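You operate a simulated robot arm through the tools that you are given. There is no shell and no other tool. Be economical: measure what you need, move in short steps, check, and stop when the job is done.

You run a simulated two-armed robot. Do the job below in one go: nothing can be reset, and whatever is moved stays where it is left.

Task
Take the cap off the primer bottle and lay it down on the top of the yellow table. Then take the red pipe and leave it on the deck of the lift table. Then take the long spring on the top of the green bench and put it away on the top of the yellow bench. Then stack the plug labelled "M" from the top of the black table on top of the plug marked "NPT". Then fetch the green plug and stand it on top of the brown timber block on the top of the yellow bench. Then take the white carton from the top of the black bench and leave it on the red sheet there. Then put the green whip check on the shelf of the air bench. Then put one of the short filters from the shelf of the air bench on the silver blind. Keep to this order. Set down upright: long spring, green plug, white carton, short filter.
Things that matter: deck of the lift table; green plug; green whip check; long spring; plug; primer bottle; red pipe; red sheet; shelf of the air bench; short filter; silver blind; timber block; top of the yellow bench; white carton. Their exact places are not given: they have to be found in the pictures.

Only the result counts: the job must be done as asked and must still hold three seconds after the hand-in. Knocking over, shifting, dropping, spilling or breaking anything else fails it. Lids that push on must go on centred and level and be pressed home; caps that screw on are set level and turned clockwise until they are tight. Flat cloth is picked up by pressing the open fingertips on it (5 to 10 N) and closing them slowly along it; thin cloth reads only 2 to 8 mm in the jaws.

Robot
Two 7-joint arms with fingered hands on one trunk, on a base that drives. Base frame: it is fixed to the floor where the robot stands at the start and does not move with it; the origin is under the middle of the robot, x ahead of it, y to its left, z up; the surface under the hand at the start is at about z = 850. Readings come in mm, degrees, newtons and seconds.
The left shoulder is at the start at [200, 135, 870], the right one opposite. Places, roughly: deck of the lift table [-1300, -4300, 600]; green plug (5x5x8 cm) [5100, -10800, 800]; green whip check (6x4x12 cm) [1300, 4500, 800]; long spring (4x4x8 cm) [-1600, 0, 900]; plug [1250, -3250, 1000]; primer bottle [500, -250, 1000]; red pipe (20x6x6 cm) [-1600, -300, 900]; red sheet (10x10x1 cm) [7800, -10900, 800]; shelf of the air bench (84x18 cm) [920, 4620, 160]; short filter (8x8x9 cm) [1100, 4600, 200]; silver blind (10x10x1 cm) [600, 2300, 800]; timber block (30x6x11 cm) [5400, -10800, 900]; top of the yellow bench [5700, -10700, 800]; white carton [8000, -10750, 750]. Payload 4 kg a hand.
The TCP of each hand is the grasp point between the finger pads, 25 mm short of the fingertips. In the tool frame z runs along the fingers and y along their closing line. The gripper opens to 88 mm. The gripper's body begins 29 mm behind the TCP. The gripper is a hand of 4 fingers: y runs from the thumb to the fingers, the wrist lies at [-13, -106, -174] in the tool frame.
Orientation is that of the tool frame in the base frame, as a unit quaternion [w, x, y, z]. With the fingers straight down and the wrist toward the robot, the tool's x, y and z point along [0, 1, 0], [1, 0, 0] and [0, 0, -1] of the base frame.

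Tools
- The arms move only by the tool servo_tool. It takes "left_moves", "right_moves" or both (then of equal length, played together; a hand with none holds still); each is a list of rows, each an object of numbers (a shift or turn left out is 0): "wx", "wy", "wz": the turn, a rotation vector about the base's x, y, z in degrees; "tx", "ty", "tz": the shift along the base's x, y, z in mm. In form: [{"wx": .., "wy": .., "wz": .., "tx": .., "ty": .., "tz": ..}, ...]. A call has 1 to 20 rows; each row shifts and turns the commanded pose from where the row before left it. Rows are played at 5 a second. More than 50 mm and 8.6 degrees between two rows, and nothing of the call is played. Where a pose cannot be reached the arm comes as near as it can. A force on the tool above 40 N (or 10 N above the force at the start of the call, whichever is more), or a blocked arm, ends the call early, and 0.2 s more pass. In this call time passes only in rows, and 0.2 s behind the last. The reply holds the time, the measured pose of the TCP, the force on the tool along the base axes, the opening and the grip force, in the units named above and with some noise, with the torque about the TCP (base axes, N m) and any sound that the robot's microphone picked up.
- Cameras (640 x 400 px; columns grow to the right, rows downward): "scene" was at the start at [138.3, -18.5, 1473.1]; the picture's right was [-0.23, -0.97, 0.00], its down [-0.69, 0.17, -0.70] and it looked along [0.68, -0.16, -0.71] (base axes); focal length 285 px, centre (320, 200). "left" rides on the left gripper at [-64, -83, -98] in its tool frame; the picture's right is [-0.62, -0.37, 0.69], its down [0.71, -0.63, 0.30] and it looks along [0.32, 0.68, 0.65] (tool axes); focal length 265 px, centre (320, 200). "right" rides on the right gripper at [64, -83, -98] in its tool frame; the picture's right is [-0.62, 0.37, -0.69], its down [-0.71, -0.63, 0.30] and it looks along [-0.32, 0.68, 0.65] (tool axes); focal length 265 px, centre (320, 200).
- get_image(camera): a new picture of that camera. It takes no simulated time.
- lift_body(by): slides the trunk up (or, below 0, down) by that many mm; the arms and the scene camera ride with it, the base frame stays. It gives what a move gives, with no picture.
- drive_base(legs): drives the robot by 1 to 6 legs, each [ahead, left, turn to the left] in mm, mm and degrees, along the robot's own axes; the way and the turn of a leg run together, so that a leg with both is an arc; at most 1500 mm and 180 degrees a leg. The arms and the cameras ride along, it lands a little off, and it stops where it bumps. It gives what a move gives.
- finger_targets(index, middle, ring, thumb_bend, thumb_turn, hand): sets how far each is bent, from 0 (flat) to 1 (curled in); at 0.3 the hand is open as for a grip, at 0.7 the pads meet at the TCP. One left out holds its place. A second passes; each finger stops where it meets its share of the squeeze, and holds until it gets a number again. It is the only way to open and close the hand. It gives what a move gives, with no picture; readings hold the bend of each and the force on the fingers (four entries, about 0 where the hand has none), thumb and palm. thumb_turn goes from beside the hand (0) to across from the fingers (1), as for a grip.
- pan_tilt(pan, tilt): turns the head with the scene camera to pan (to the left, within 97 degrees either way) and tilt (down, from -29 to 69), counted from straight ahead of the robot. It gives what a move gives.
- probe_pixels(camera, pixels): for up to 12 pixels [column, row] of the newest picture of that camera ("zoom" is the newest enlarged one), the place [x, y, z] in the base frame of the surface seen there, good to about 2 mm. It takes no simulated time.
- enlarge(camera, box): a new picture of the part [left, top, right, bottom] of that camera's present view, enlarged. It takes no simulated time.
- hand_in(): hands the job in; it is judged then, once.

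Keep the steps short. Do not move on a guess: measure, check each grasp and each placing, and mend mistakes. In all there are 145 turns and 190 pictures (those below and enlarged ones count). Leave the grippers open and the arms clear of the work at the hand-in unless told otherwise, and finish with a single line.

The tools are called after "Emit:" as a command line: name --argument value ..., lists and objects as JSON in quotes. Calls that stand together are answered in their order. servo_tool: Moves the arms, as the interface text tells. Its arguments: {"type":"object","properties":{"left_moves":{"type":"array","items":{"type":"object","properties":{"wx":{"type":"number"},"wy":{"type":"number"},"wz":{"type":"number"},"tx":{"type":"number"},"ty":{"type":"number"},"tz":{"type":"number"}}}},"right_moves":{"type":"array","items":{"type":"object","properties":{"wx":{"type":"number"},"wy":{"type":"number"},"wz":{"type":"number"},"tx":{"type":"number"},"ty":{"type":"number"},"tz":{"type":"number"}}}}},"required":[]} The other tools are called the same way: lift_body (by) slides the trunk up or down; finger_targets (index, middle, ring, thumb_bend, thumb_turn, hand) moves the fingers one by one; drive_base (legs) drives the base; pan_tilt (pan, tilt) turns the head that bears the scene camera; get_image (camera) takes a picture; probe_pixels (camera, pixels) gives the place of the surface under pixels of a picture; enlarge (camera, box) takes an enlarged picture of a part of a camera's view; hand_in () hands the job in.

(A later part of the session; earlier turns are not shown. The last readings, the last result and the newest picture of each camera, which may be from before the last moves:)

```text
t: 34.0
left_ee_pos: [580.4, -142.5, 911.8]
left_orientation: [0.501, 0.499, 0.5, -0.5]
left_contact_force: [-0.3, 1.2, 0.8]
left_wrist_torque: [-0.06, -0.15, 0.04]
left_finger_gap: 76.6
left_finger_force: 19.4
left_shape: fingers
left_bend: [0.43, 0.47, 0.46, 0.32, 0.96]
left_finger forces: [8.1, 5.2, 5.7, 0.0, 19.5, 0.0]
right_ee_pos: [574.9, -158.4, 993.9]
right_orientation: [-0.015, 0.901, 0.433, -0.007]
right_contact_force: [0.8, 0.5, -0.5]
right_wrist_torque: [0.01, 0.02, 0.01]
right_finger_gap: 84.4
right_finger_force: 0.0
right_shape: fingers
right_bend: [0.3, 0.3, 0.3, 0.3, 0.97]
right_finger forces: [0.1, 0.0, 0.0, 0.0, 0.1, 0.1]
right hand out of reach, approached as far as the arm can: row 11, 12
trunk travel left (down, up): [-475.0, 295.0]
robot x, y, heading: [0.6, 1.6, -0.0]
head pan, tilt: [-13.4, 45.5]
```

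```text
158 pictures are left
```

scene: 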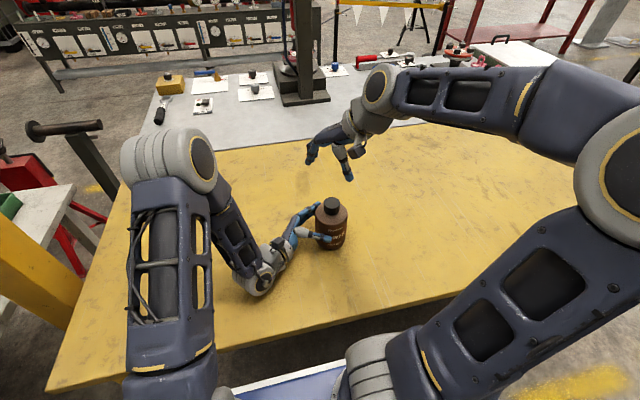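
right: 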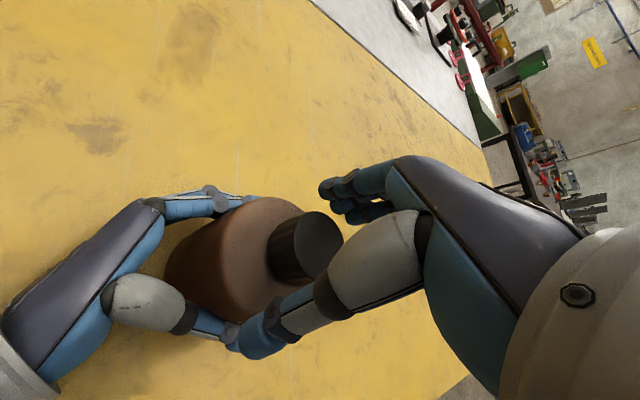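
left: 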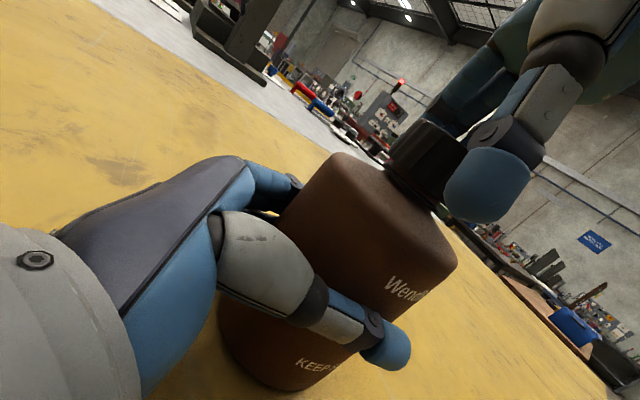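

The cap has risen slightly. I regrip and turn another 114°.

Emit:
finger_targets --hand "right" --index 0.7 --middle 0.7 --ring 0.7 --thumb_bend 0.7

Emit:
servo_tool --right_moves '[{"wz": 6}, {"wz": 6}, {"wz": 6}, {"wz": 6}, {"wz": 6}, {"wz": 6, "tz": 0.2}, {"wz": 6, "tz": 0.2}, {"wz": 6, "tz": 0.2}, {"wz": 6, "tz": 0.2}, {"wz": 6, "tz": 0.2}, {"wz": 6, "tz": 0.2}, {"wz": 6, "tz": 0.2}, {"wz": 6, "tz": 0.2}, {"wz": 6, "tz": 0.2}, {"wz": 6, "tz": 0.2}, {"wz": 6, "tz": 0.2}, {"wz": 6, "tz": 0.2}, {"wz": 6, "tz": 0.2}, {"wz": 6, "tz": 0.2}]'

Emit:
get_image --camera "left"

```text
t: 35.0
left_ee_pos: [580.1, -141.9, 910.9]
left_orientation: [0.5, 0.5, 0.5, -0.5]
left_contact_force: [-2.9, 5.7, 1.5]
left_wrist_torque: [-0.08, -0.21, -0.05]
left_finger_gap: 76.7
left_finger_force: 20.3
left_shape: fingers
left_bend: [0.43, 0.47, 0.46, 0.32, 0.96]
left_finger forces: [7.5, 4.7, 5.7, 0.0, 22.7, 0.1]
right_ee_pos: [574.3, -158.7, 994.1]
right_orientation: [-0.015, 0.901, 0.433, -0.008]
right_contact_force: [2.6, -3.7, -0.8]
right_wrist_torque: [-0.2, -0.17, 0.05]
right_finger_gap: 29.8
right_finger_force: 14.0
right_shape: fingers
right_bend: [0.56, 0.6, 0.7, 0.57, 0.96]
right_finger forces: [8.2, 8.2, 0.2, 0.0, 11.5, 0.0]
trunk travel left (down, up): [-475.0, 295.0]
robot x, y, heading: [-3.8, 1.2, 0.2]
head pan, tilt: [-13.4, 45.5]
```

```text
t: 39.0
left_ee_pos: [581.2, -142.9, 912.5]
left_orientation: [0.5, 0.5, 0.5, -0.5]
left_contact_force: [-0.4, 0.0, 1.2]
left_wrist_torque: [-0.06, -0.21, 0.02]
left_finger_gap: 76.6
left_finger_force: 19.8
left_shape: fingers
left_bend: [0.43, 0.47, 0.46, 0.32, 0.96]
left_finger forces: [8.0, 5.4, 6.2, 0.0, 19.2, 0.0]
right_ee_pos: [574.6, -159.3, 996.9]
right_orientation: [-0.002, 0.126, 0.992, -0.017]
right_contact_force: [0.4, 0.5, 0.4]
right_wrist_torque: [-0.03, -0.02, -0.02]
right_finger_gap: 29.8
right_finger_force: 13.9
right_shape: fingers
right_bend: [0.57, 0.62, 0.7, 0.58, 0.95]
right_finger forces: [7.0, 6.7, 0.0, 0.1, 13.5, 0.0]
trunk travel left (down, up): [-475.0, 295.0]
robot x, y, heading: [-4.7, -0.8, -0.0]
head pan, tilt: [-13.4, 45.5]
```

```text
157 pictures are left
```

left: 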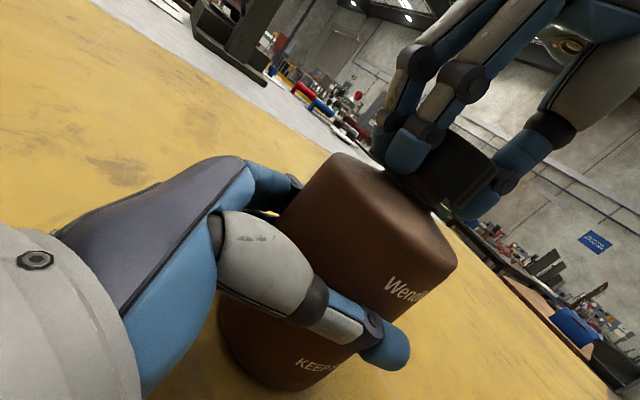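

Forces dropped to zero, so the cap seems free. I lift it gently.

Emit:
servo_tool --right_moves '[{"tz": 3}, {"tz": 5}, {"tz": 10}, {"tz": 20}, {"tz": 25}, {"tz": 30}, {}]'

Emit:
get_image --camera "scene"

Emit:
get_image --camera "right"

```text
t: 40.6
left_ee_pos: [580.7, -143.5, 912.2]
left_orientation: [-0.5, -0.5, -0.5, 0.501]
left_contact_force: [2.1, 1.9, -0.1]
left_wrist_torque: [-0.07, -0.14, 0.06]
left_finger_gap: 76.6
left_finger_force: 19.4
left_shape: fingers
left_bend: [0.42, 0.47, 0.46, 0.32, 0.96]
left_finger forces: [8.4, 5.4, 6.1, 0.0, 19.2, 0.0]
right_ee_pos: [574.0, -158.7, 1088.4]
right_orientation: [-0.003, 0.128, 0.992, -0.016]
right_contact_force: [-0.6, -0.2, -0.1]
right_wrist_torque: [0.01, -0.01, -0.01]
right_finger_gap: 29.8
right_finger_force: 14.0
right_shape: fingers
right_bend: [0.57, 0.62, 0.7, 0.58, 0.95]
right_finger forces: [7.1, 6.8, 0.1, 0.0, 13.4, 0.0]
trunk travel left (down, up): [-475.0, 295.0]
robot x, y, heading: [-1.5, 1.0, 0.0]
head pan, tilt: [-13.4, 45.5]
```

```text
156 pictures are left
```

scene: 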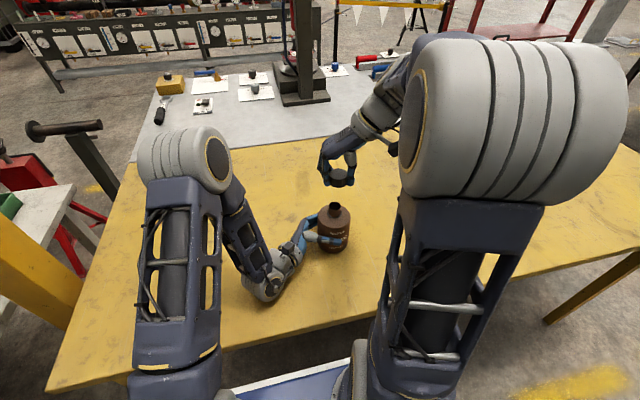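

```text
155 pictures are left
```

right: 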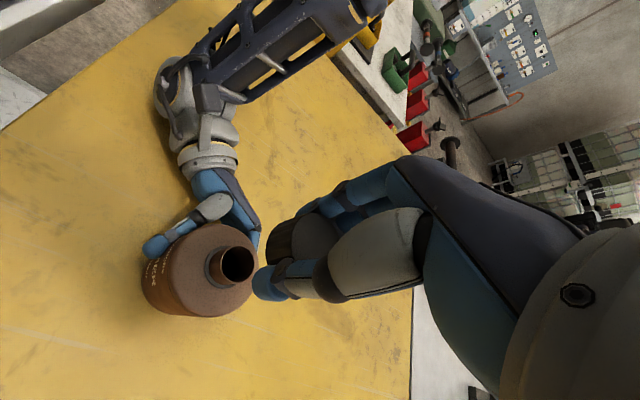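

The cap is off. I carry it right to open table at about (640,-350) and start down.

Emit:
servo_tool --right_moves '[{"tx": 11, "ty": -32, "wz": -6}, {"tx": 11, "ty": -32, "wz": -6}, {"tx": 11, "ty": -32, "wz": -6}, {"tx": 11, "ty": -32, "wz": -6}, {"tx": 11, "ty": -32, "wz": -6}, {"tx": 11, "ty": -32, "wz": -6}, {"tz": -40}, {"tz": -40}, {"tz": -40}, {"tz": -40}, {"tz": -20}, {}]'

Emit:
get_image --camera "right"

```text
t: 43.2
left_ee_pos: [581.0, -142.4, 911.2]
left_orientation: [-0.5, -0.5, -0.5, 0.501]
left_contact_force: [0.3, 0.8, -0.1]
left_wrist_torque: [-0.06, -0.18, 0.04]
left_finger_gap: 76.3
left_finger_force: 19.5
left_shape: fingers
left_bend: [0.42, 0.47, 0.46, 0.32, 0.96]
left_finger forces: [8.1, 5.3, 5.9, 0.0, 19.1, 0.1]
right_ee_pos: [640.7, -351.8, 907.9]
right_orientation: [-0.006, 0.427, 0.904, -0.015]
right_contact_force: [-0.3, -0.2, 0.7]
right_wrist_torque: [0.02, 0.0, 0.01]
right_finger_gap: 29.7
right_finger_force: 13.6
right_shape: fingers
right_bend: [0.57, 0.62, 0.7, 0.58, 0.95]
right_finger forces: [7.0, 6.6, 0.0, 0.0, 13.1, 0.1]
trunk travel left (down, up): [-475.0, 295.0]
robot x, y, heading: [-0.2, -1.2, -0.0]
head pan, tilt: [-13.4, 45.5]
```

```text
154 pictures are left
```

right: 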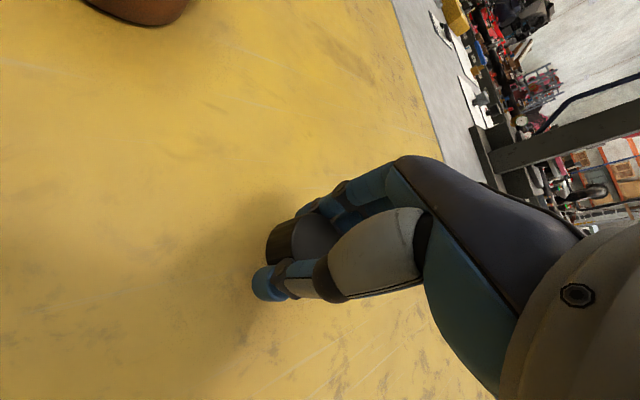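

Emit:
servo_tool --right_moves '[{"tz": -6}, {"tz": -5}, {"tz": -4}, {"tz": -3}, {"tz": -2}, {"tz": -2}, {}]'

```text
t: 44.8
left_ee_pos: [581.8, -143.4, 912.0]
left_orientation: [0.5, 0.5, 0.5, -0.5]
left_contact_force: [0.7, 1.4, 1.2]
left_wrist_torque: [-0.12, -0.15, 0.05]
left_finger_gap: 76.2
left_finger_force: 18.9
left_shape: fingers
left_bend: [0.42, 0.47, 0.46, 0.32, 0.96]
left_finger forces: [8.0, 5.3, 6.0, 0.1, 19.1, 0.0]
right_ee_pos: [640.2, -350.8, 887.6]
right_orientation: [-0.007, 0.427, 0.904, -0.015]
right_contact_force: [-0.1, 0.3, -0.3]
right_wrist_torque: [-0.02, -0.01, -0.02]
right_finger_gap: 29.6
right_finger_force: 13.2
right_shape: fingers
right_bend: [0.57, 0.62, 0.7, 0.58, 0.95]
right_finger forces: [7.0, 6.6, 0.0, 0.0, 13.2, 0.0]
trunk travel left (down, up): [-475.0, 295.0]
robot x, y, heading: [-0.4, 0.8, -0.1]
head pan, tilt: [-13.4, 45.5]
```

Emit:
servo_tool --right_moves '[{"tz": -2}, {"tz": -1.5}, {"tz": -1.5}, {"tz": -1.5}, {}]'

Emit:
enlarge --camera "right" --box '[200, 160, 440, 320]'

```text
t: 46.0
left_ee_pos: [581.5, -142.3, 912.1]
left_orientation: [0.501, 0.5, 0.5, -0.499]
left_contact_force: [0.4, 0.9, 0.6]
left_wrist_torque: [-0.05, -0.17, 0.03]
left_finger_gap: 76.4
left_finger_force: 19.6
left_shape: fingers
left_bend: [0.42, 0.47, 0.46, 0.32, 0.96]
left_finger forces: [8.1, 5.3, 5.9, 0.1, 19.1, 0.0]
right_ee_pos: [641.1, -351.6, 880.8]
right_orientation: [-0.006, 0.428, 0.904, -0.015]
right_contact_force: [0.0, -0.1, 0.2]
right_wrist_torque: [0.0, 0.01, -0.01]
right_finger_gap: 29.4
right_finger_force: 13.0
right_shape: fingers
right_bend: [0.57, 0.62, 0.7, 0.58, 0.95]
right_finger forces: [7.0, 6.7, 0.0, 0.1, 13.1, 0.0]
trunk travel left (down, up): [-475.0, 295.0]
robot x, y, heading: [-1.9, 2.3, -0.0]
head pan, tilt: [-13.4, 45.5]
```

```text
2.50 times, centred on (320, 240) of right
```

zoom: 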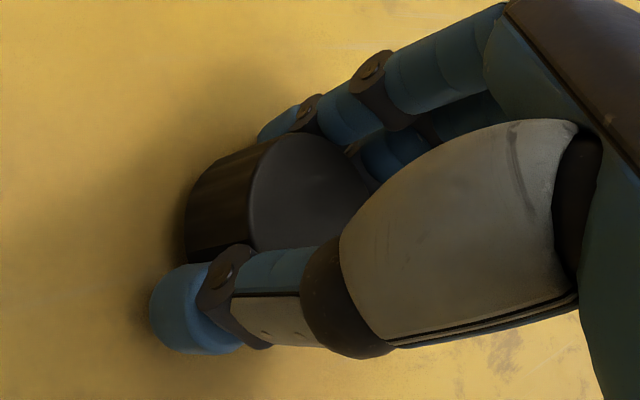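

No contact yet. I keep going down in 1 mm steps.

Emit:
servo_tool --right_moves '[{"tz": -1}, {"tz": -1}, {"tz": -1}, {"tz": -1}, {}]'

```text
t: 47.2
left_ee_pos: [580.8, -142.7, 911.8]
left_orientation: [0.5, 0.5, 0.5, -0.5]
left_contact_force: [0.7, -0.7, -0.7]
left_wrist_torque: [-0.05, -0.11, 0.05]
left_finger_gap: 76.4
left_finger_force: 19.3
left_shape: fingers
left_bend: [0.42, 0.47, 0.46, 0.32, 0.96]
left_finger forces: [8.3, 5.3, 6.2, 0.1, 18.8, 0.1]
right_ee_pos: [641.1, -349.9, 878.8]
right_orientation: [-0.006, 0.426, 0.904, -0.015]
right_contact_force: [4.2, 2.3, 23.1]
right_wrist_torque: [0.31, -0.49, 0.0]
right_finger_gap: 29.7
right_finger_force: 25.8
right_shape: fingers
right_bend: [0.58, 0.61, 0.7, 0.57, 0.95]
right_finger forces: [12.8, 25.4, 0.0, 0.1, 13.8, 0.0]
trunk travel left (down, up): [-475.0, 295.0]
robot x, y, heading: [-2.0, -2.6, -0.2]
head pan, tilt: [-13.4, 45.5]
```

Contact at 878.8. I ease up 1.5 mm and open.

Emit:
servo_tool --right_moves '[{"tz": 1}, {"tz": 0.5}]'

Emit:
finger_targets --hand "right" --index 0.3 --middle 0.3 --ring 0.3 --thumb_bend 0.3

Emit:
servo_tool --right_moves '[{"tz": 20}, {"tz": 40}, {"tz": 40}, {"tz": 40}, {}]'

Emit:
finger_targets --hand "left" --index 0.2 --middle 0.2 --ring 0.2 --thumb_bend 0.2

Emit:
get_image --camera "right"

Emit:
get_image --camera "left"

```text
t: 47.8
left_ee_pos: [580.4, -142.1, 913.3]
left_orientation: [0.5, 0.5, 0.5, -0.5]
left_contact_force: [0.2, 0.1, 0.2]
left_wrist_torque: [-0.09, -0.15, 0.03]
left_finger_gap: 76.5
left_finger_force: 19.2
left_shape: fingers
left_bend: [0.42, 0.47, 0.46, 0.32, 0.96]
left_finger forces: [8.0, 5.3, 6.0, 0.1, 19.3, 0.0]
right_ee_pos: [640.7, -350.2, 878.5]
right_orientation: [-0.007, 0.428, 0.904, -0.016]
right_contact_force: [4.2, 2.2, 17.0]
right_wrist_torque: [0.16, -0.37, 0.01]
right_finger_gap: 29.3
right_finger_force: 22.1
right_shape: fingers
right_bend: [0.58, 0.61, 0.7, 0.57, 0.95]
right_finger forces: [9.5, 22.5, 0.0, 0.1, 13.1, 0.0]
trunk travel left (down, up): [-475.0, 295.0]
robot x, y, heading: [2.7, 0.2, -0.2]
head pan, tilt: [-13.4, 45.5]
```

```text
t: 48.8
left_ee_pos: [580.9, -142.3, 912.5]
left_orientation: [0.5, 0.5, 0.5, -0.5]
left_contact_force: [-1.2, -0.1, 0.1]
left_wrist_torque: [-0.07, -0.1, -0.02]
left_finger_gap: 76.5
left_finger_force: 19.2
left_shape: fingers
left_bend: [0.42, 0.47, 0.46, 0.32, 0.96]
left_finger forces: [7.9, 5.0, 5.4, 0.0, 19.3, 0.0]
right_ee_pos: [641.0, -350.9, 878.6]
right_orientation: [-0.008, 0.427, 0.904, -0.015]
right_contact_force: [-0.5, 0.5, -0.1]
right_wrist_torque: [-0.01, -0.01, -0.02]
right_finger_gap: 84.5
right_finger_force: 0.1
right_shape: fingers
right_bend: [0.3, 0.3, 0.3, 0.3, 0.97]
right_finger forces: [0.0, 0.1, 0.0, 0.0, 0.1, 0.0]
trunk travel left (down, up): [-475.0, 295.0]
robot x, y, heading: [-3.6, 3.6, 0.3]
head pan, tilt: [-13.4, 45.5]
```

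```text
t: 50.0
left_ee_pos: [581.7, -142.9, 911.8]
left_orientation: [0.5, 0.5, 0.5, -0.5]
left_contact_force: [-0.5, 0.2, 0.7]
left_wrist_torque: [-0.1, -0.09, -0.01]
left_finger_gap: 76.3
left_finger_force: 18.9
left_shape: fingers
left_bend: [0.42, 0.47, 0.46, 0.32, 0.96]
left_finger forces: [7.9, 5.0, 5.6, 0.0, 19.2, 0.1]
right_ee_pos: [640.6, -352.5, 1018.5]
right_orientation: [-0.007, 0.427, 0.904, -0.015]
right_contact_force: [-0.6, -0.3, 0.5]
right_wrist_torque: [-0.02, 0.0, -0.01]
right_finger_gap: 84.3
right_finger_force: 0.0
right_shape: fingers
right_bend: [0.3, 0.3, 0.3, 0.3, 0.97]
right_finger forces: [0.0, 0.1, 0.1, 0.1, 0.0, 0.1]
trunk travel left (down, up): [-475.0, 295.0]
robot x, y, heading: [2.1, 0.0, 0.1]
head pan, tilt: [-13.4, 45.5]
```

```text
t: 51.0
left_ee_pos: [581.2, -143.5, 911.5]
left_orientation: [0.5, 0.499, 0.501, -0.5]
left_contact_force: [-0.9, 0.2, 0.1]
left_wrist_torque: [-0.02, -0.03, -0.02]
left_finger_gap: 103.6
left_finger_force: 0.2
left_shape: fingers
left_bend: [0.2, 0.2, 0.2, 0.2, 0.97]
left_finger forces: [0.0, 0.0, 0.0, 0.1, 0.4, 0.1]
right_ee_pos: [641.6, -353.9, 1017.7]
right_orientation: [-0.006, 0.427, 0.904, -0.015]
right_contact_force: [-0.2, 0.8, 0.1]
right_wrist_torque: [-0.02, -0.03, 0.0]
right_finger_gap: 84.3
right_finger_force: 0.0
right_shape: fingers
right_bend: [0.3, 0.3, 0.3, 0.3, 0.97]
right_finger forces: [0.0, 0.1, 0.0, 0.0, 0.1, 0.0]
trunk travel left (down, up): [-475.0, 295.0]
robot x, y, heading: [1.7, 0.4, -0.1]
head pan, tilt: [-13.4, 45.5]
```

```text
152 pictures are left
```

right: 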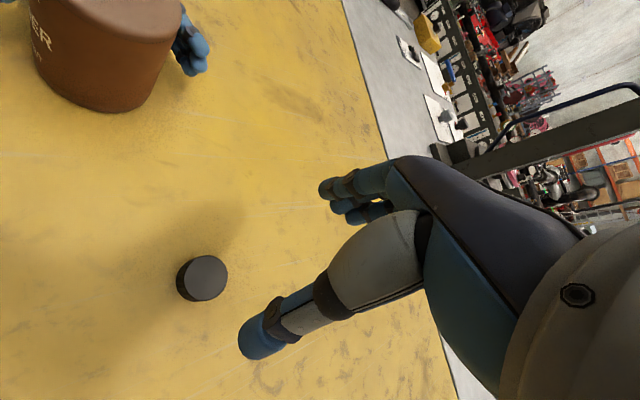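

```text
151 pictures are left
```

left: 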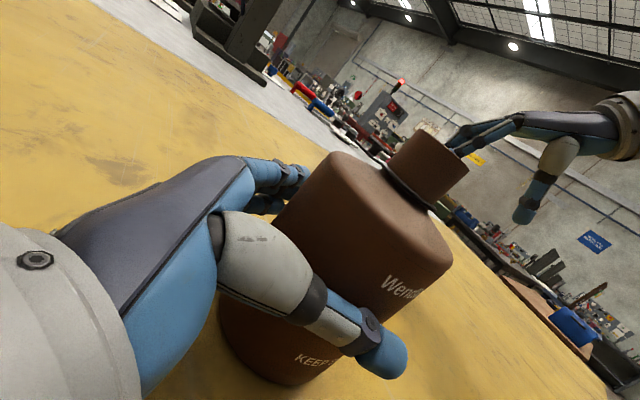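

The cap lies flat on the table and the bottle stands. I ease the left hand off the bottle, back away and raise both hands.

Emit:
servo_tool --left_moves '[{"tx": -6}, {"ty": 20}, {"ty": 30}, {"ty": 40}, {"ty": 40}, {"ty": 40}, {"tz": 30, "wx": 8.2}, {"tz": 30, "wx": 8.2}, {"tz": 30, "wx": 8.2}, {"tz": 30, "wx": 8.2}, {"tz": 30, "wx": 8.2}, {"tz": 30, "wx": 8.2}, {"tz": 30, "wx": 8.2}, {"tz": 30, "wx": 8.2}, {"tz": 30, "wx": 8.2}, {"tz": 30, "wx": 8.2}, {"tx": -20, "wx": 8}, {"tx": -20}]' --right_moves '[{"tz": 20}, {"tz": 30}, {"tz": 30}, {"tz": 30}, {"tz": 30, "wz": -5}, {"tz": 30, "wz": -5}, {"wz": -5, "tx": -10}, {"wz": -5, "tx": -20}, {"wz": -5, "tx": -20}, {"wz": -5, "tx": -20}, {"wz": -5, "tx": -20}, {}, {}, {}, {}, {}, {}, {}]'

Emit:
finger_targets --hand "left" --index 0.3 --middle 0.3 --ring 0.3 --thumb_bend 0.3 --thumb_turn 1

Emit:
get_image --camera "scene"

Emit:
pan_tilt --pan -97 --tilt 20

Emit:
get_image --camera "scene"

Emit:
pan_tilt --pan 97 --tilt 20

Emit:
get_image --camera "scene"

```text
t: 54.8
left_ee_pos: [534.7, 29.8, 1212.1]
left_orientation: [-0.001, 0.706, 0.708, 0.0]
left_contact_force: [1.4, 0.8, -0.1]
left_wrist_torque: [-0.01, 0.0, 0.02]
left_finger_gap: 103.5
left_finger_force: 0.0
left_shape: fingers
left_bend: [0.2, 0.2, 0.2, 0.2, 0.97]
left_finger forces: [0.1, 0.0, 0.0, 0.1, 0.0, 0.0]
right_ee_pos: [551.4, -351.5, 1188.0]
right_orientation: [-0.012, 0.679, 0.734, -0.012]
right_contact_force: [0.5, 1.2, -0.6]
right_wrist_torque: [-0.03, -0.02, -0.01]
right_finger_gap: 84.2
right_finger_force: 0.0
right_shape: fingers
right_bend: [0.3, 0.3, 0.3, 0.3, 0.97]
right_finger forces: [0.0, 0.0, 0.1, 0.0, 0.0, 0.0]
trunk travel left (down, up): [-475.0, 295.0]
robot x, y, heading: [2.5, -0.4, -0.1]
head pan, tilt: [-13.4, 45.5]
```

```text
t: 55.8
left_ee_pos: [535.5, 29.1, 1212.2]
left_orientation: [0.0, 0.707, 0.707, 0.0]
left_contact_force: [0.2, -0.6, -0.2]
left_wrist_torque: [0.01, -0.01, 0.01]
left_finger_gap: 85.1
left_finger_force: 0.1
left_shape: fingers
left_bend: [0.3, 0.3, 0.3, 0.3, 0.97]
left_finger forces: [0.1, 0.0, 0.1, 0.1, 0.0, 0.1]
right_ee_pos: [551.2, -350.3, 1187.9]
right_orientation: [-0.012, 0.68, 0.733, -0.012]
right_contact_force: [-0.8, 0.1, 0.2]
right_wrist_torque: [0.04, 0.01, 0.02]
right_finger_gap: 84.7
right_finger_force: 0.1
right_shape: fingers
right_bend: [0.3, 0.3, 0.3, 0.3, 0.97]
right_finger forces: [0.1, 0.1, 0.0, 0.0, 0.1, 0.1]
trunk travel left (down, up): [-475.0, 295.0]
robot x, y, heading: [1.2, 1.7, 0.2]
head pan, tilt: [-13.4, 45.5]
```

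```text
150 pictures are left
```

scene: 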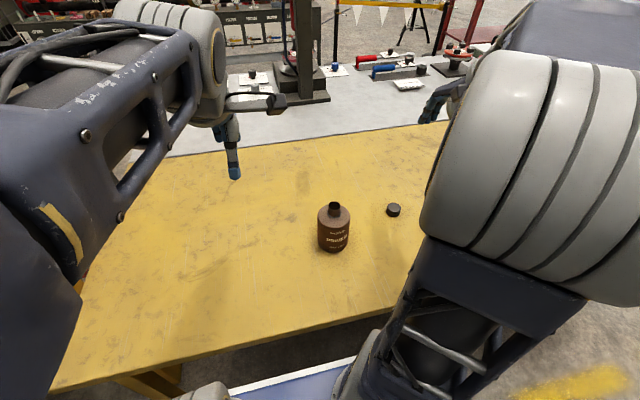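

```text
t: 57.4
left_ee_pos: [535.2, 28.8, 1211.6]
left_orientation: [0.0, 0.708, 0.707, 0.0]
left_contact_force: [0.8, 0.0, 0.6]
left_wrist_torque: [0.01, -0.01, 0.01]
left_finger_gap: 85.3
left_finger_force: 0.1
left_shape: fingers
left_bend: [0.3, 0.3, 0.3, 0.3, 0.97]
left_finger forces: [0.0, 0.1, 0.0, 0.0, 0.1, 0.0]
right_ee_pos: [551.0, -351.5, 1188.7]
right_orientation: [-0.012, 0.679, 0.734, -0.013]
right_contact_force: [0.0, 0.5, 0.2]
right_wrist_torque: [0.0, 0.0, 0.0]
right_finger_gap: 84.4
right_finger_force: 0.0
right_shape: fingers
right_bend: [0.3, 0.3, 0.3, 0.3, 0.97]
right_finger forces: [0.0, 0.0, 0.0, 0.0, 0.0, 0.1]
trunk travel left (down, up): [-475.0, 295.0]
robot x, y, heading: [1.3, -2.9, -0.1]
head pan, tilt: [-97.0, 20.0]
```

```text
149 pictures are left
```

scene: 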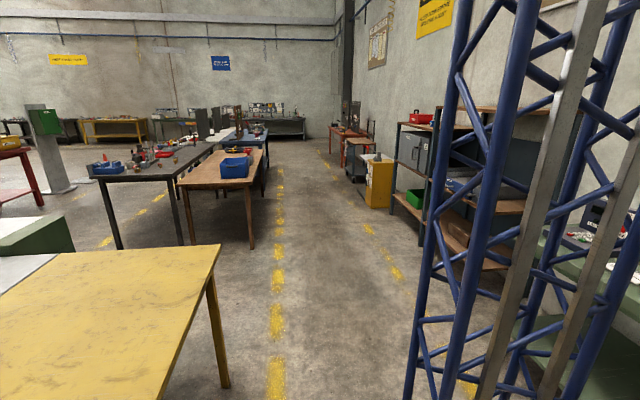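

```text
t: 60.2
left_ee_pos: [534.7, 28.8, 1211.3]
left_orientation: [0.0, 0.708, 0.706, 0.0]
left_contact_force: [0.4, -0.9, -0.1]
left_wrist_torque: [0.02, 0.0, -0.01]
left_finger_gap: 85.2
left_finger_force: 0.0
left_shape: fingers
left_bend: [0.3, 0.3, 0.3, 0.3, 0.97]
left_finger forces: [0.0, 0.1, 0.1, 0.0, 0.1, 0.0]
right_ee_pos: [551.7, -351.6, 1187.7]
right_orientation: [-0.011, 0.679, 0.734, -0.013]
right_contact_force: [0.1, -0.8, -0.3]
right_wrist_torque: [0.03, -0.03, -0.03]
right_finger_gap: 84.7
right_finger_force: 0.0
right_shape: fingers
right_bend: [0.3, 0.3, 0.3, 0.3, 0.97]
right_finger forces: [0.1, 0.0, 0.0, 0.0, 0.0, 0.0]
trunk travel left (down, up): [-475.0, 295.0]
robot x, y, heading: [-0.3, 0.4, 0.1]
head pan, tilt: [97.0, 20.0]
```

```text
148 pictures are left
```

scene: 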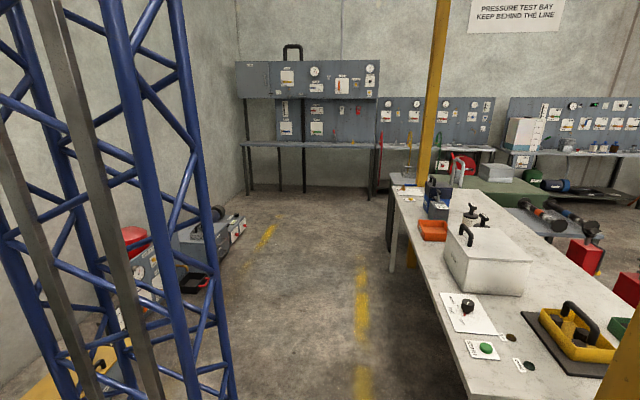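

The cap and the bottle are fine. Blue lattice towers show on both sides. I measure them and the green bench behind.

Emit:
probe_pixels --camera "scene" --pixels '[[90, 180], [175, 200], [20, 240], [260, 240], [360, 300], [130, 250], [215, 255], [640, 395], [470, 370]]'

Emit:
pan_tilt --pan -97 --tilt 45

Emit:
get_image --camera "scene"

Emit:
probe_pixels --camera "scene" --pixels '[[450, 200], [500, 200], [600, 150], [560, 200], [620, 250], [300, 300], [620, 60], [180, 200]]'

```text
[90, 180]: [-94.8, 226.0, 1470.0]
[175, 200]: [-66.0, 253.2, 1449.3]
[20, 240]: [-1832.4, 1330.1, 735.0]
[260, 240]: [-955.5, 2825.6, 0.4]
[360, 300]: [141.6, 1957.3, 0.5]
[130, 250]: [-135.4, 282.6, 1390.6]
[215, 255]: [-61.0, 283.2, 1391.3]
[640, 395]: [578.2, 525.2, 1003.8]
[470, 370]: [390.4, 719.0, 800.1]
```

```text
t: 63.1
left_ee_pos: [536.3, 30.2, 1212.4]
left_orientation: [0.0, 0.707, 0.707, -0.001]
left_contact_force: [-0.5, 0.2, 0.3]
left_wrist_torque: [0.01, -0.04, 0.02]
left_finger_gap: 85.2
left_finger_force: 0.1
left_shape: fingers
left_bend: [0.3, 0.3, 0.3, 0.3, 0.97]
left_finger forces: [0.1, 0.1, 0.0, 0.0, 0.1, 0.0]
right_ee_pos: [551.0, -351.1, 1188.0]
right_orientation: [-0.011, 0.68, 0.733, -0.012]
right_contact_force: [0.0, -1.0, -0.2]
right_wrist_torque: [0.02, -0.01, -0.01]
right_finger_gap: 84.5
right_finger_force: 0.0
right_shape: fingers
right_bend: [0.3, 0.3, 0.3, 0.3, 0.97]
right_finger forces: [0.0, 0.1, 0.0, 0.1, 0.0, 0.1]
trunk travel left (down, up): [-475.0, 295.0]
robot x, y, heading: [0.9, -3.1, -0.1]
head pan, tilt: [-97.0, 45.0]
```

```text
147 pictures are left
```

scene: 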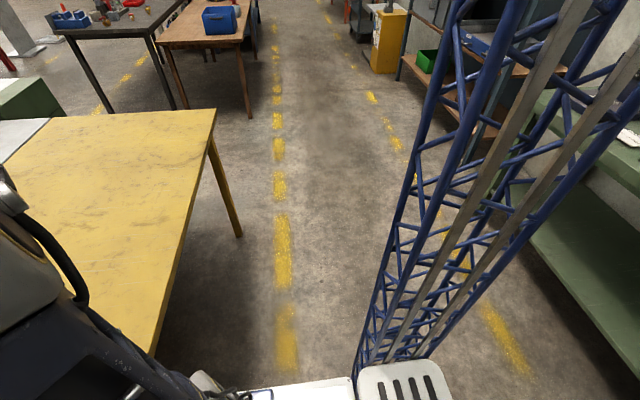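

```text
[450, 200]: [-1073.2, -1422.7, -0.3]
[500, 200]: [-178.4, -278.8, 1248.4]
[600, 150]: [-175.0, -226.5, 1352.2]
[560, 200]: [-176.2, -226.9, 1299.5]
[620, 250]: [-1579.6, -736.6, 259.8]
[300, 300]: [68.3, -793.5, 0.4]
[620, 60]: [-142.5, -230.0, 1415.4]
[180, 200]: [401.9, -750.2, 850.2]
```

The lattice is the robot's own mast, and the aisle behind is clear. I back off the table by 450, turn to face the green bench and look.

Emit:
drive_base --legs '[[-450, 0, 0], [0, 0, 180]]'

Emit:
pan_tilt --pan 0 --tilt 35

Emit:
get_image --camera "scene"

```text
t: 73.3
left_ee_pos: [-993.8, -40.7, 1212.6]
left_orientation: [0.0, 0.716, -0.698, 0.0]
left_contact_force: [0.7, 0.7, -0.1]
left_wrist_torque: [-0.02, -0.02, 0.01]
left_finger_gap: 85.3
left_finger_force: 0.0
left_shape: fingers
left_bend: [0.3, 0.3, 0.3, 0.3, 0.97]
left_finger forces: [0.0, 0.0, 0.0, 0.1, 0.0, 0.0]
right_ee_pos: [-1019.3, 338.3, 1188.0]
right_orientation: [-0.012, 0.742, -0.67, 0.011]
right_contact_force: [0.3, -0.5, -0.2]
right_wrist_torque: [0.02, -0.01, 0.01]
right_finger_gap: 84.4
right_finger_force: 0.0
right_shape: fingers
right_bend: [0.3, 0.3, 0.3, 0.3, 0.97]
right_finger forces: [0.1, 0.0, 0.0, 0.0, 0.0, 0.1]
trunk travel left (down, up): [-475.0, 295.0]
robot x, y, heading: [-461.4, 2.4, -178.3]
head pan, tilt: [-97.0, 45.0]
```

```text
t: 75.0
left_ee_pos: [-994.2, -42.1, 1211.6]
left_orientation: [0.0, 0.716, -0.698, 0.0]
left_contact_force: [0.4, -0.1, -0.3]
left_wrist_torque: [-0.01, -0.03, -0.02]
left_finger_gap: 85.3
left_finger_force: 0.1
left_shape: fingers
left_bend: [0.3, 0.3, 0.3, 0.3, 0.97]
left_finger forces: [0.0, 0.0, 0.0, 0.0, 0.0, 0.0]
right_ee_pos: [-1019.7, 338.5, 1188.6]
right_orientation: [-0.012, 0.742, -0.671, 0.011]
right_contact_force: [0.3, -0.6, 0.5]
right_wrist_torque: [0.0, -0.01, -0.01]
right_finger_gap: 84.2
right_finger_force: 0.0
right_shape: fingers
right_bend: [0.3, 0.3, 0.3, 0.3, 0.97]
right_finger forces: [0.0, 0.1, 0.1, 0.1, 0.0, 0.1]
trunk travel left (down, up): [-475.0, 295.0]
robot x, y, heading: [-460.2, -0.1, -178.5]
head pan, tilt: [0.0, 35.0]
```

```text
146 pictures are left
```

scene: 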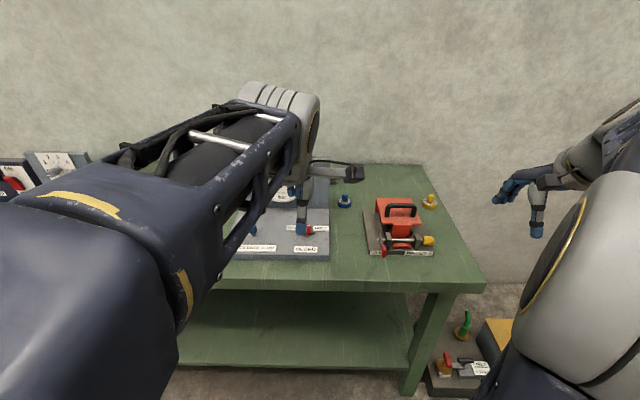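

The left arm hides the pipe side. I look with the left hand camera.

Emit:
get_image --camera "left"

Emit:
enlarge --camera "scene" --box '[230, 160, 470, 310]'

```text
145 pictures are left
```

left: 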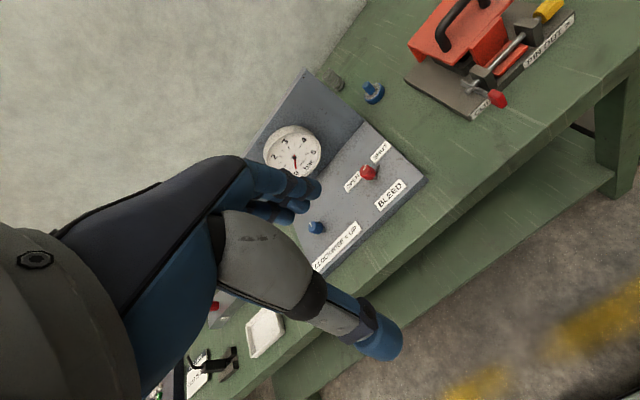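

```text
2.67 times, centred on (350, 235) of scene
```

zoom: 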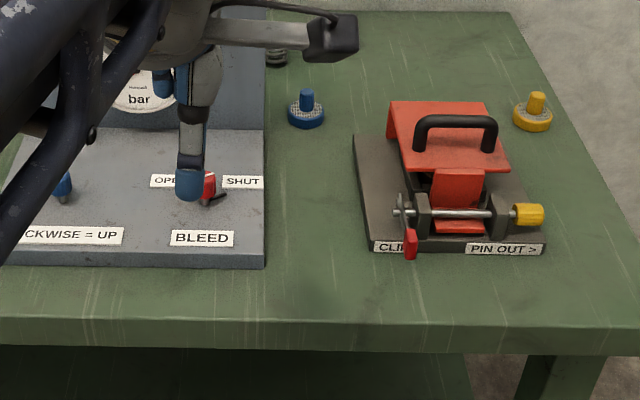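

I shift the robot 250 to its left so the bench area comes between the arms.

Emit:
drive_base --legs '[[0, 300, -1.6]]'

Emit:
servo_tool --left_moves '[{"ty": -45}, {"ty": -45}, {"ty": -45}, {"ty": -45}]'

Emit:
pan_tilt --pan -5 --tilt 40

Emit:
get_image --camera "scene"

Emit:
get_image --camera "left"

```text
t: 77.0
left_ee_pos: [-992.4, -329.4, 1212.1]
left_orientation: [0.0, -0.704, 0.71, 0.0]
left_contact_force: [0.0, 0.1, 0.6]
left_wrist_torque: [0.02, -0.02, 0.0]
left_finger_gap: 85.2
left_finger_force: 0.2
left_shape: fingers
left_bend: [0.3, 0.3, 0.3, 0.3, 0.97]
left_finger forces: [0.0, 0.0, 0.0, 0.0, 0.0, 0.1]
right_ee_pos: [-1004.7, 51.9, 1188.1]
right_orientation: [-0.012, 0.731, -0.682, 0.012]
right_contact_force: [-0.5, 0.2, 0.5]
right_wrist_torque: [-0.02, 0.01, 0.04]
right_finger_gap: 84.6
right_finger_force: 0.1
right_shape: fingers
right_bend: [0.3, 0.3, 0.3, 0.3, 0.97]
right_finger forces: [0.0, 0.1, 0.1, 0.0, 0.1, 0.1]
trunk travel left (down, up): [-475.0, 295.0]
robot x, y, heading: [-455.7, -303.6, 179.6]
head pan, tilt: [0.0, 35.0]
```

```text
t: 78.0
left_ee_pos: [-991.9, -508.1, 1211.1]
left_orientation: [-0.001, -0.705, 0.709, 0.0]
left_contact_force: [0.6, -0.8, -0.5]
left_wrist_torque: [-0.02, 0.0, 0.0]
left_finger_gap: 85.4
left_finger_force: 0.1
left_shape: fingers
left_bend: [0.3, 0.3, 0.3, 0.3, 0.97]
left_finger forces: [0.0, 0.0, 0.0, 0.0, 0.1, 0.0]
right_ee_pos: [-1005.3, 50.9, 1189.4]
right_orientation: [-0.012, 0.731, -0.682, 0.012]
right_contact_force: [0.5, 0.2, -0.4]
right_wrist_torque: [-0.02, 0.01, 0.0]
right_finger_gap: 84.5
right_finger_force: 0.0
right_shape: fingers
right_bend: [0.3, 0.3, 0.3, 0.3, 0.97]
right_finger forces: [0.1, 0.0, 0.0, 0.1, 0.1, 0.1]
trunk travel left (down, up): [-475.0, 295.0]
robot x, y, heading: [-454.6, -305.0, 180.0]
head pan, tilt: [0.0, 35.0]
```

```text
t: 78.7
left_ee_pos: [-991.6, -508.9, 1210.7]
left_orientation: [0.0, -0.704, 0.71, 0.001]
left_contact_force: [-0.6, -0.1, -0.4]
left_wrist_torque: [0.03, 0.01, -0.01]
left_finger_gap: 85.2
left_finger_force: 0.3
left_shape: fingers
left_bend: [0.3, 0.3, 0.3, 0.3, 0.97]
left_finger forces: [0.0, 0.0, 0.0, 0.0, 0.1, 0.1]
right_ee_pos: [-1004.9, 50.5, 1188.4]
right_orientation: [-0.013, 0.731, -0.682, 0.01]
right_contact_force: [0.4, -0.1, -0.4]
right_wrist_torque: [-0.03, -0.01, 0.01]
right_finger_gap: 84.3
right_finger_force: 0.2
right_shape: fingers
right_bend: [0.3, 0.3, 0.3, 0.3, 0.97]
right_finger forces: [0.0, 0.1, 0.1, 0.0, 0.0, 0.1]
trunk travel left (down, up): [-475.0, 295.0]
robot x, y, heading: [-453.9, -304.1, 179.7]
head pan, tilt: [-5.0, 40.0]
```

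```text
143 pictures are left
```

scene: 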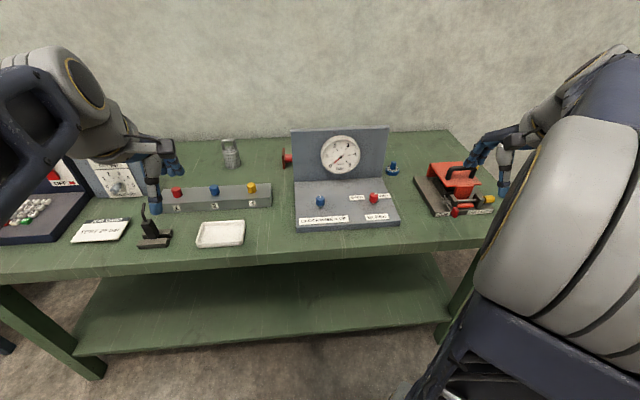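

```text
142 pictures are left
```

left: 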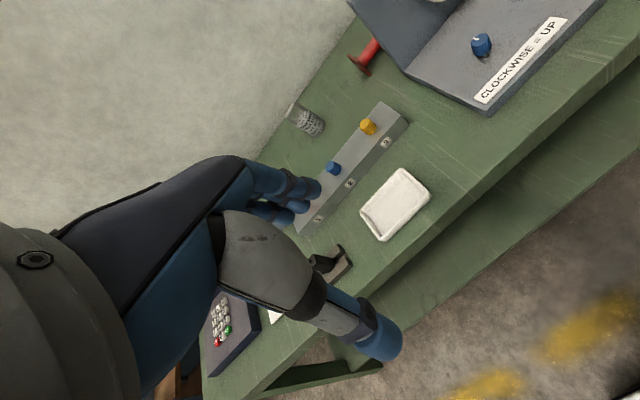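

A red flanged pipe sticks out behind the gauge panel at (287,158), and a springlike thing stands at (231,152). I zoom in.

Emit:
enlarge --camera "scene" --box '[200, 110, 440, 240]'

Emit:
probe_pixels --camera "scene" --pixels '[[231, 145], [231, 158], [287, 157], [340, 126], [310, 215], [250, 175], [340, 200], [270, 215], [200, 272], [222, 158]]'

Emit:
get_image --camera "right"

```text
2.67 times, centred on (320, 175) of scene
```

zoom: 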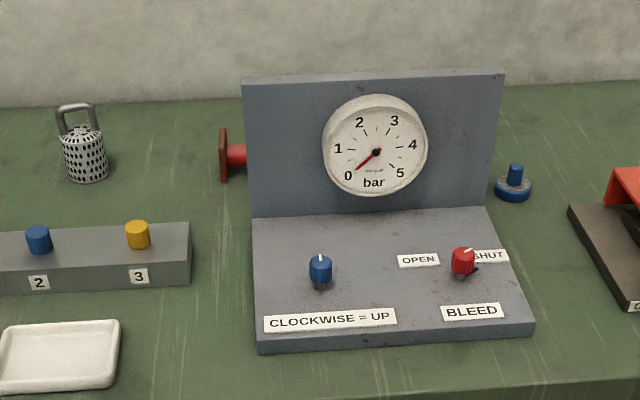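

```text
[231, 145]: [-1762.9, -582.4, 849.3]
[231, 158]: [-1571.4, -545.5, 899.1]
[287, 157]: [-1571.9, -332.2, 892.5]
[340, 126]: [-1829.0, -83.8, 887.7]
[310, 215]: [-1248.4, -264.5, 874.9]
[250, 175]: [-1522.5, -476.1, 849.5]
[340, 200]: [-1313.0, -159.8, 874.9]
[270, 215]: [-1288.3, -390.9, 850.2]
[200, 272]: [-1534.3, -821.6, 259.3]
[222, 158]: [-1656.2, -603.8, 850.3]
```

```text
140 pictures are left
```

right: 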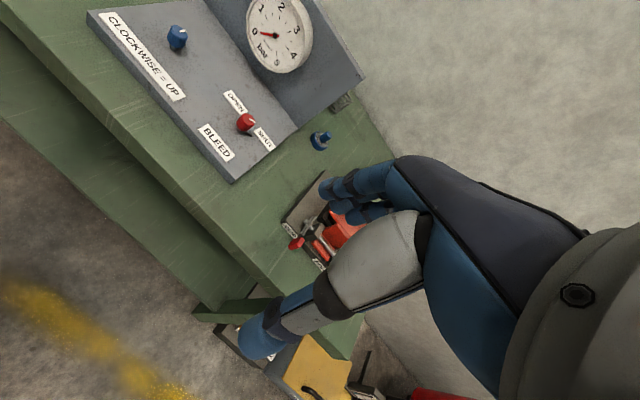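

The pipe's flange is at (-1572,-332) and the pipe runs behind the gauge plate. I drive nearer (to about x -805, y -120) to look over the plate.

Emit:
drive_base --legs '[[350, -180, 0]]'

Emit:
get_image --camera "scene"

Emit:
get_image --camera "right"

Emit:
get_image --camera "left"

```text
t: 81.2
left_ee_pos: [-1339.6, -332.7, 1211.4]
left_orientation: [0.0, -0.705, 0.709, 0.0]
left_contact_force: [0.2, 0.1, -0.2]
left_wrist_torque: [0.0, -0.01, -0.01]
left_finger_gap: 85.0
left_finger_force: 0.1
left_shape: fingers
left_bend: [0.3, 0.3, 0.3, 0.3, 0.97]
left_finger forces: [0.0, 0.1, 0.0, 0.0, 0.0, 0.0]
right_ee_pos: [-1355.0, 228.0, 1188.1]
right_orientation: [-0.012, 0.732, -0.681, 0.012]
right_contact_force: [0.4, 0.3, 0.5]
right_wrist_torque: [0.02, -0.01, 0.01]
right_finger_gap: 84.6
right_finger_force: 0.0
right_shape: fingers
right_bend: [0.3, 0.3, 0.3, 0.3, 0.97]
right_finger forces: [0.0, 0.0, 0.1, 0.0, 0.1, 0.0]
trunk travel left (down, up): [-475.0, 295.0]
robot x, y, heading: [-807.5, -127.6, 179.8]
head pan, tilt: [-5.0, 40.0]
```

```text
139 pictures are left
```

scene: 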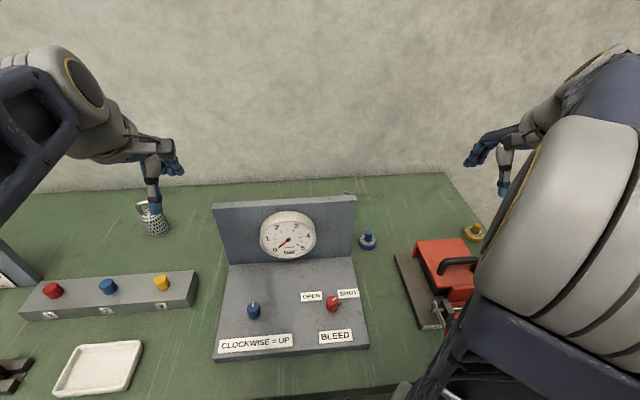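

```text
138 pictures are left
```

right: 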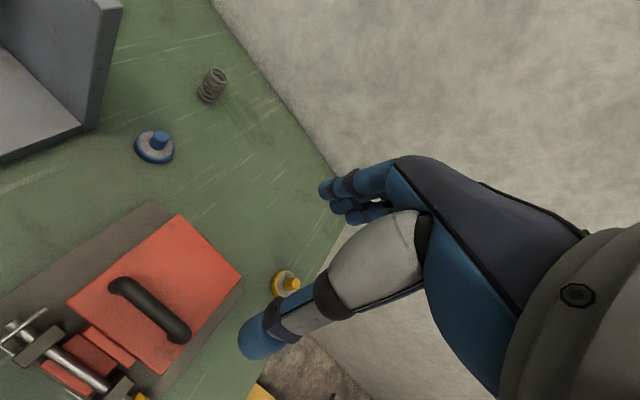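

```text
137 pictures are left
```

left: 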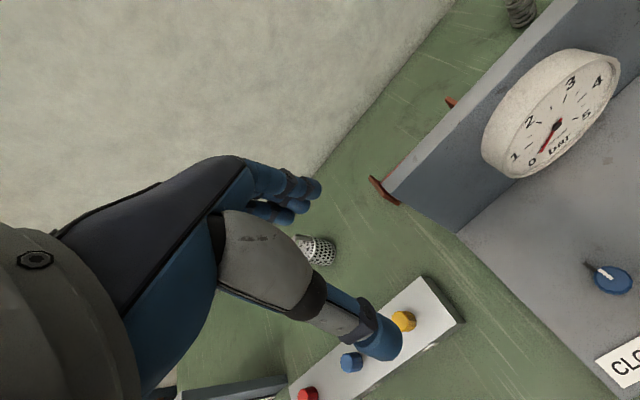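

The spring stands at (213,85) in the right picture. I measure the plate, the pipe ends and the spring.

Emit:
probe_pixels --camera "left" --pixels '[[383, 190], [374, 180], [450, 102], [480, 122], [400, 192], [568, 25], [318, 250], [430, 140], [520, 10]]'

Emit:
probe_pixels --camera "right" --pixels '[[217, 73], [205, 97], [118, 30], [180, 60], [155, 140], [95, 120], [260, 60]]'

Emit:
probe_pixels --camera "scene" --pixels '[[222, 210], [285, 203], [350, 198], [350, 194], [285, 215], [250, 290], [290, 388], [160, 207]]'

```text
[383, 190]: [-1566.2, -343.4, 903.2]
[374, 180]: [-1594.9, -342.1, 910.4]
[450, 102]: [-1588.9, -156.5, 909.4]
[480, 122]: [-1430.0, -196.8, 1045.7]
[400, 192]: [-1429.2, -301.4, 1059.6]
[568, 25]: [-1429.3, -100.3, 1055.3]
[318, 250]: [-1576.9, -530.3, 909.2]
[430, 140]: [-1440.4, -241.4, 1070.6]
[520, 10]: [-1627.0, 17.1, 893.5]
```

```text
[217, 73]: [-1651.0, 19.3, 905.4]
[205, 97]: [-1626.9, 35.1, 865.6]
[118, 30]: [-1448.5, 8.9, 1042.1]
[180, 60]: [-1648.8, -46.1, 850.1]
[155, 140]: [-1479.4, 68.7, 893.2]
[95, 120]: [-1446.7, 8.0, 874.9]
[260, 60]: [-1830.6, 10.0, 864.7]
```

```text
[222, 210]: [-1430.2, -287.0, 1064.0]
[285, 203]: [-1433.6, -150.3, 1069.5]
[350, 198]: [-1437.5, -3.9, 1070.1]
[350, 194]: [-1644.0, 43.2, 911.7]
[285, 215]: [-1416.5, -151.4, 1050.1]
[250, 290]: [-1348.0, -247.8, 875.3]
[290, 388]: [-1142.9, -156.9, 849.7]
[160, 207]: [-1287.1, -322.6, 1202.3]
```

The plate's top is at z 1070 and its back at x -1450. The pipe's axis is near x -1595, z 880, with y from -343 to about -150. I raise the trunk so the left arm comes over the plate, tilt the left hand 15°, stop above the pipe and look.

Emit:
lift_body --by 280

Emit:
servo_tool --left_moves '[{"tx": -43, "ty": 14, "tz": -25, "wy": -2.5}, {"tx": -43, "ty": 14, "tz": -25, "wy": -2.5}, {"tx": -43, "ty": 14, "tz": -25, "wy": -2.5}, {"tx": -43, "ty": 14, "tz": -25, "wy": -2.5}, {"tx": -43, "ty": 15, "tz": -25, "wy": -2.5}, {"tx": -40, "ty": 15, "tz": -25, "wy": -2.5}, {"tz": -25}, {"tz": -25}, {}]'

Emit:
get_image --camera "scene"

Emit:
get_image --camera "left"

```text
t: 84.0
left_ee_pos: [-1340.1, -331.5, 1491.9]
left_orientation: [-0.001, -0.706, 0.708, 0.0]
left_contact_force: [-0.4, 0.7, 0.0]
left_wrist_torque: [0.04, 0.0, 0.01]
left_finger_gap: 85.3
left_finger_force: 0.0
left_shape: fingers
left_bend: [0.3, 0.3, 0.3, 0.3, 0.97]
left_finger forces: [0.1, 0.0, 0.0, 0.0, 0.0, 0.0]
right_ee_pos: [-1355.7, 227.7, 1468.0]
right_orientation: [-0.012, 0.732, -0.681, 0.011]
right_contact_force: [-0.2, -0.3, -0.4]
right_wrist_torque: [0.01, 0.03, 0.0]
right_finger_gap: 84.3
right_finger_force: 0.0
right_shape: fingers
right_bend: [0.3, 0.3, 0.3, 0.3, 0.97]
right_finger forces: [0.1, 0.0, 0.0, 0.0, 0.1, 0.0]
trunk travel left (down, up): [-755.0, 15.0]
robot x, y, heading: [-805.0, -122.8, 180.1]
head pan, tilt: [-5.0, 40.0]
```

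```text
refused: row 1 steps farther than a row can; nothing moved
```

```text
136 pictures are left
```

scene: 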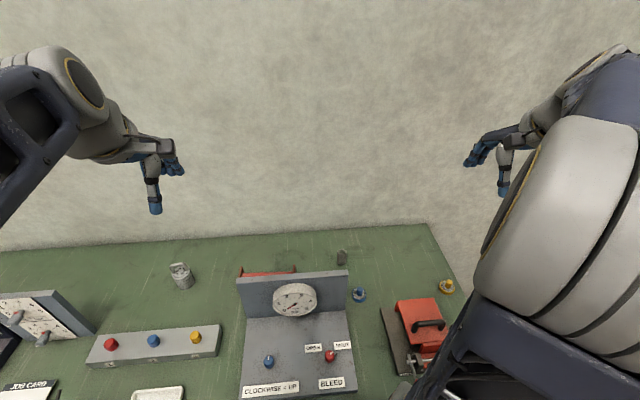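

```text
135 pictures are left
```

left: 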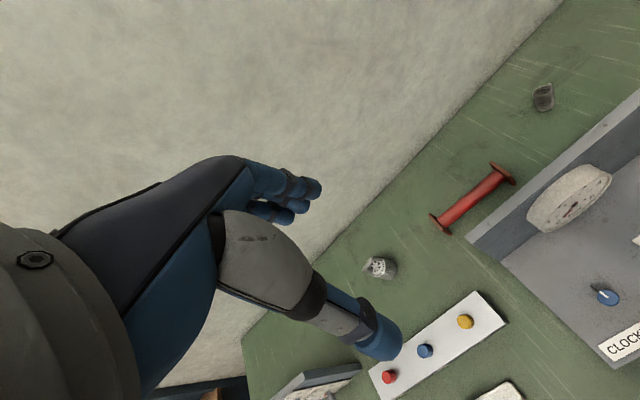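

The whole pipe now shows in the left picture, from (440,225) to (505,175). I measure it.

Emit:
enlarge --camera "left" --box '[410, 150, 540, 240]'

Emit:
probe_pixels --camera "left" --pixels '[[440, 224], [500, 174], [460, 207], [472, 200], [485, 189], [470, 193], [474, 205], [512, 180]]'

```text
4.44 times, centred on (475, 195) of left
```

zoom: 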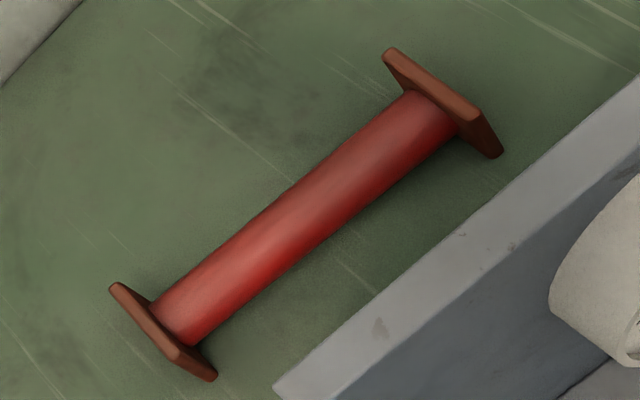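

```text
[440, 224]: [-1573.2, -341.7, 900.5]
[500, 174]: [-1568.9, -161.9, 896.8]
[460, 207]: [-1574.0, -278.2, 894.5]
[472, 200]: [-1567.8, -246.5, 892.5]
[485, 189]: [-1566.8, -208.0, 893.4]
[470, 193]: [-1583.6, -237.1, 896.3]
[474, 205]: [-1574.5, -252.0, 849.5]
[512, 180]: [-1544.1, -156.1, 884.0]
```

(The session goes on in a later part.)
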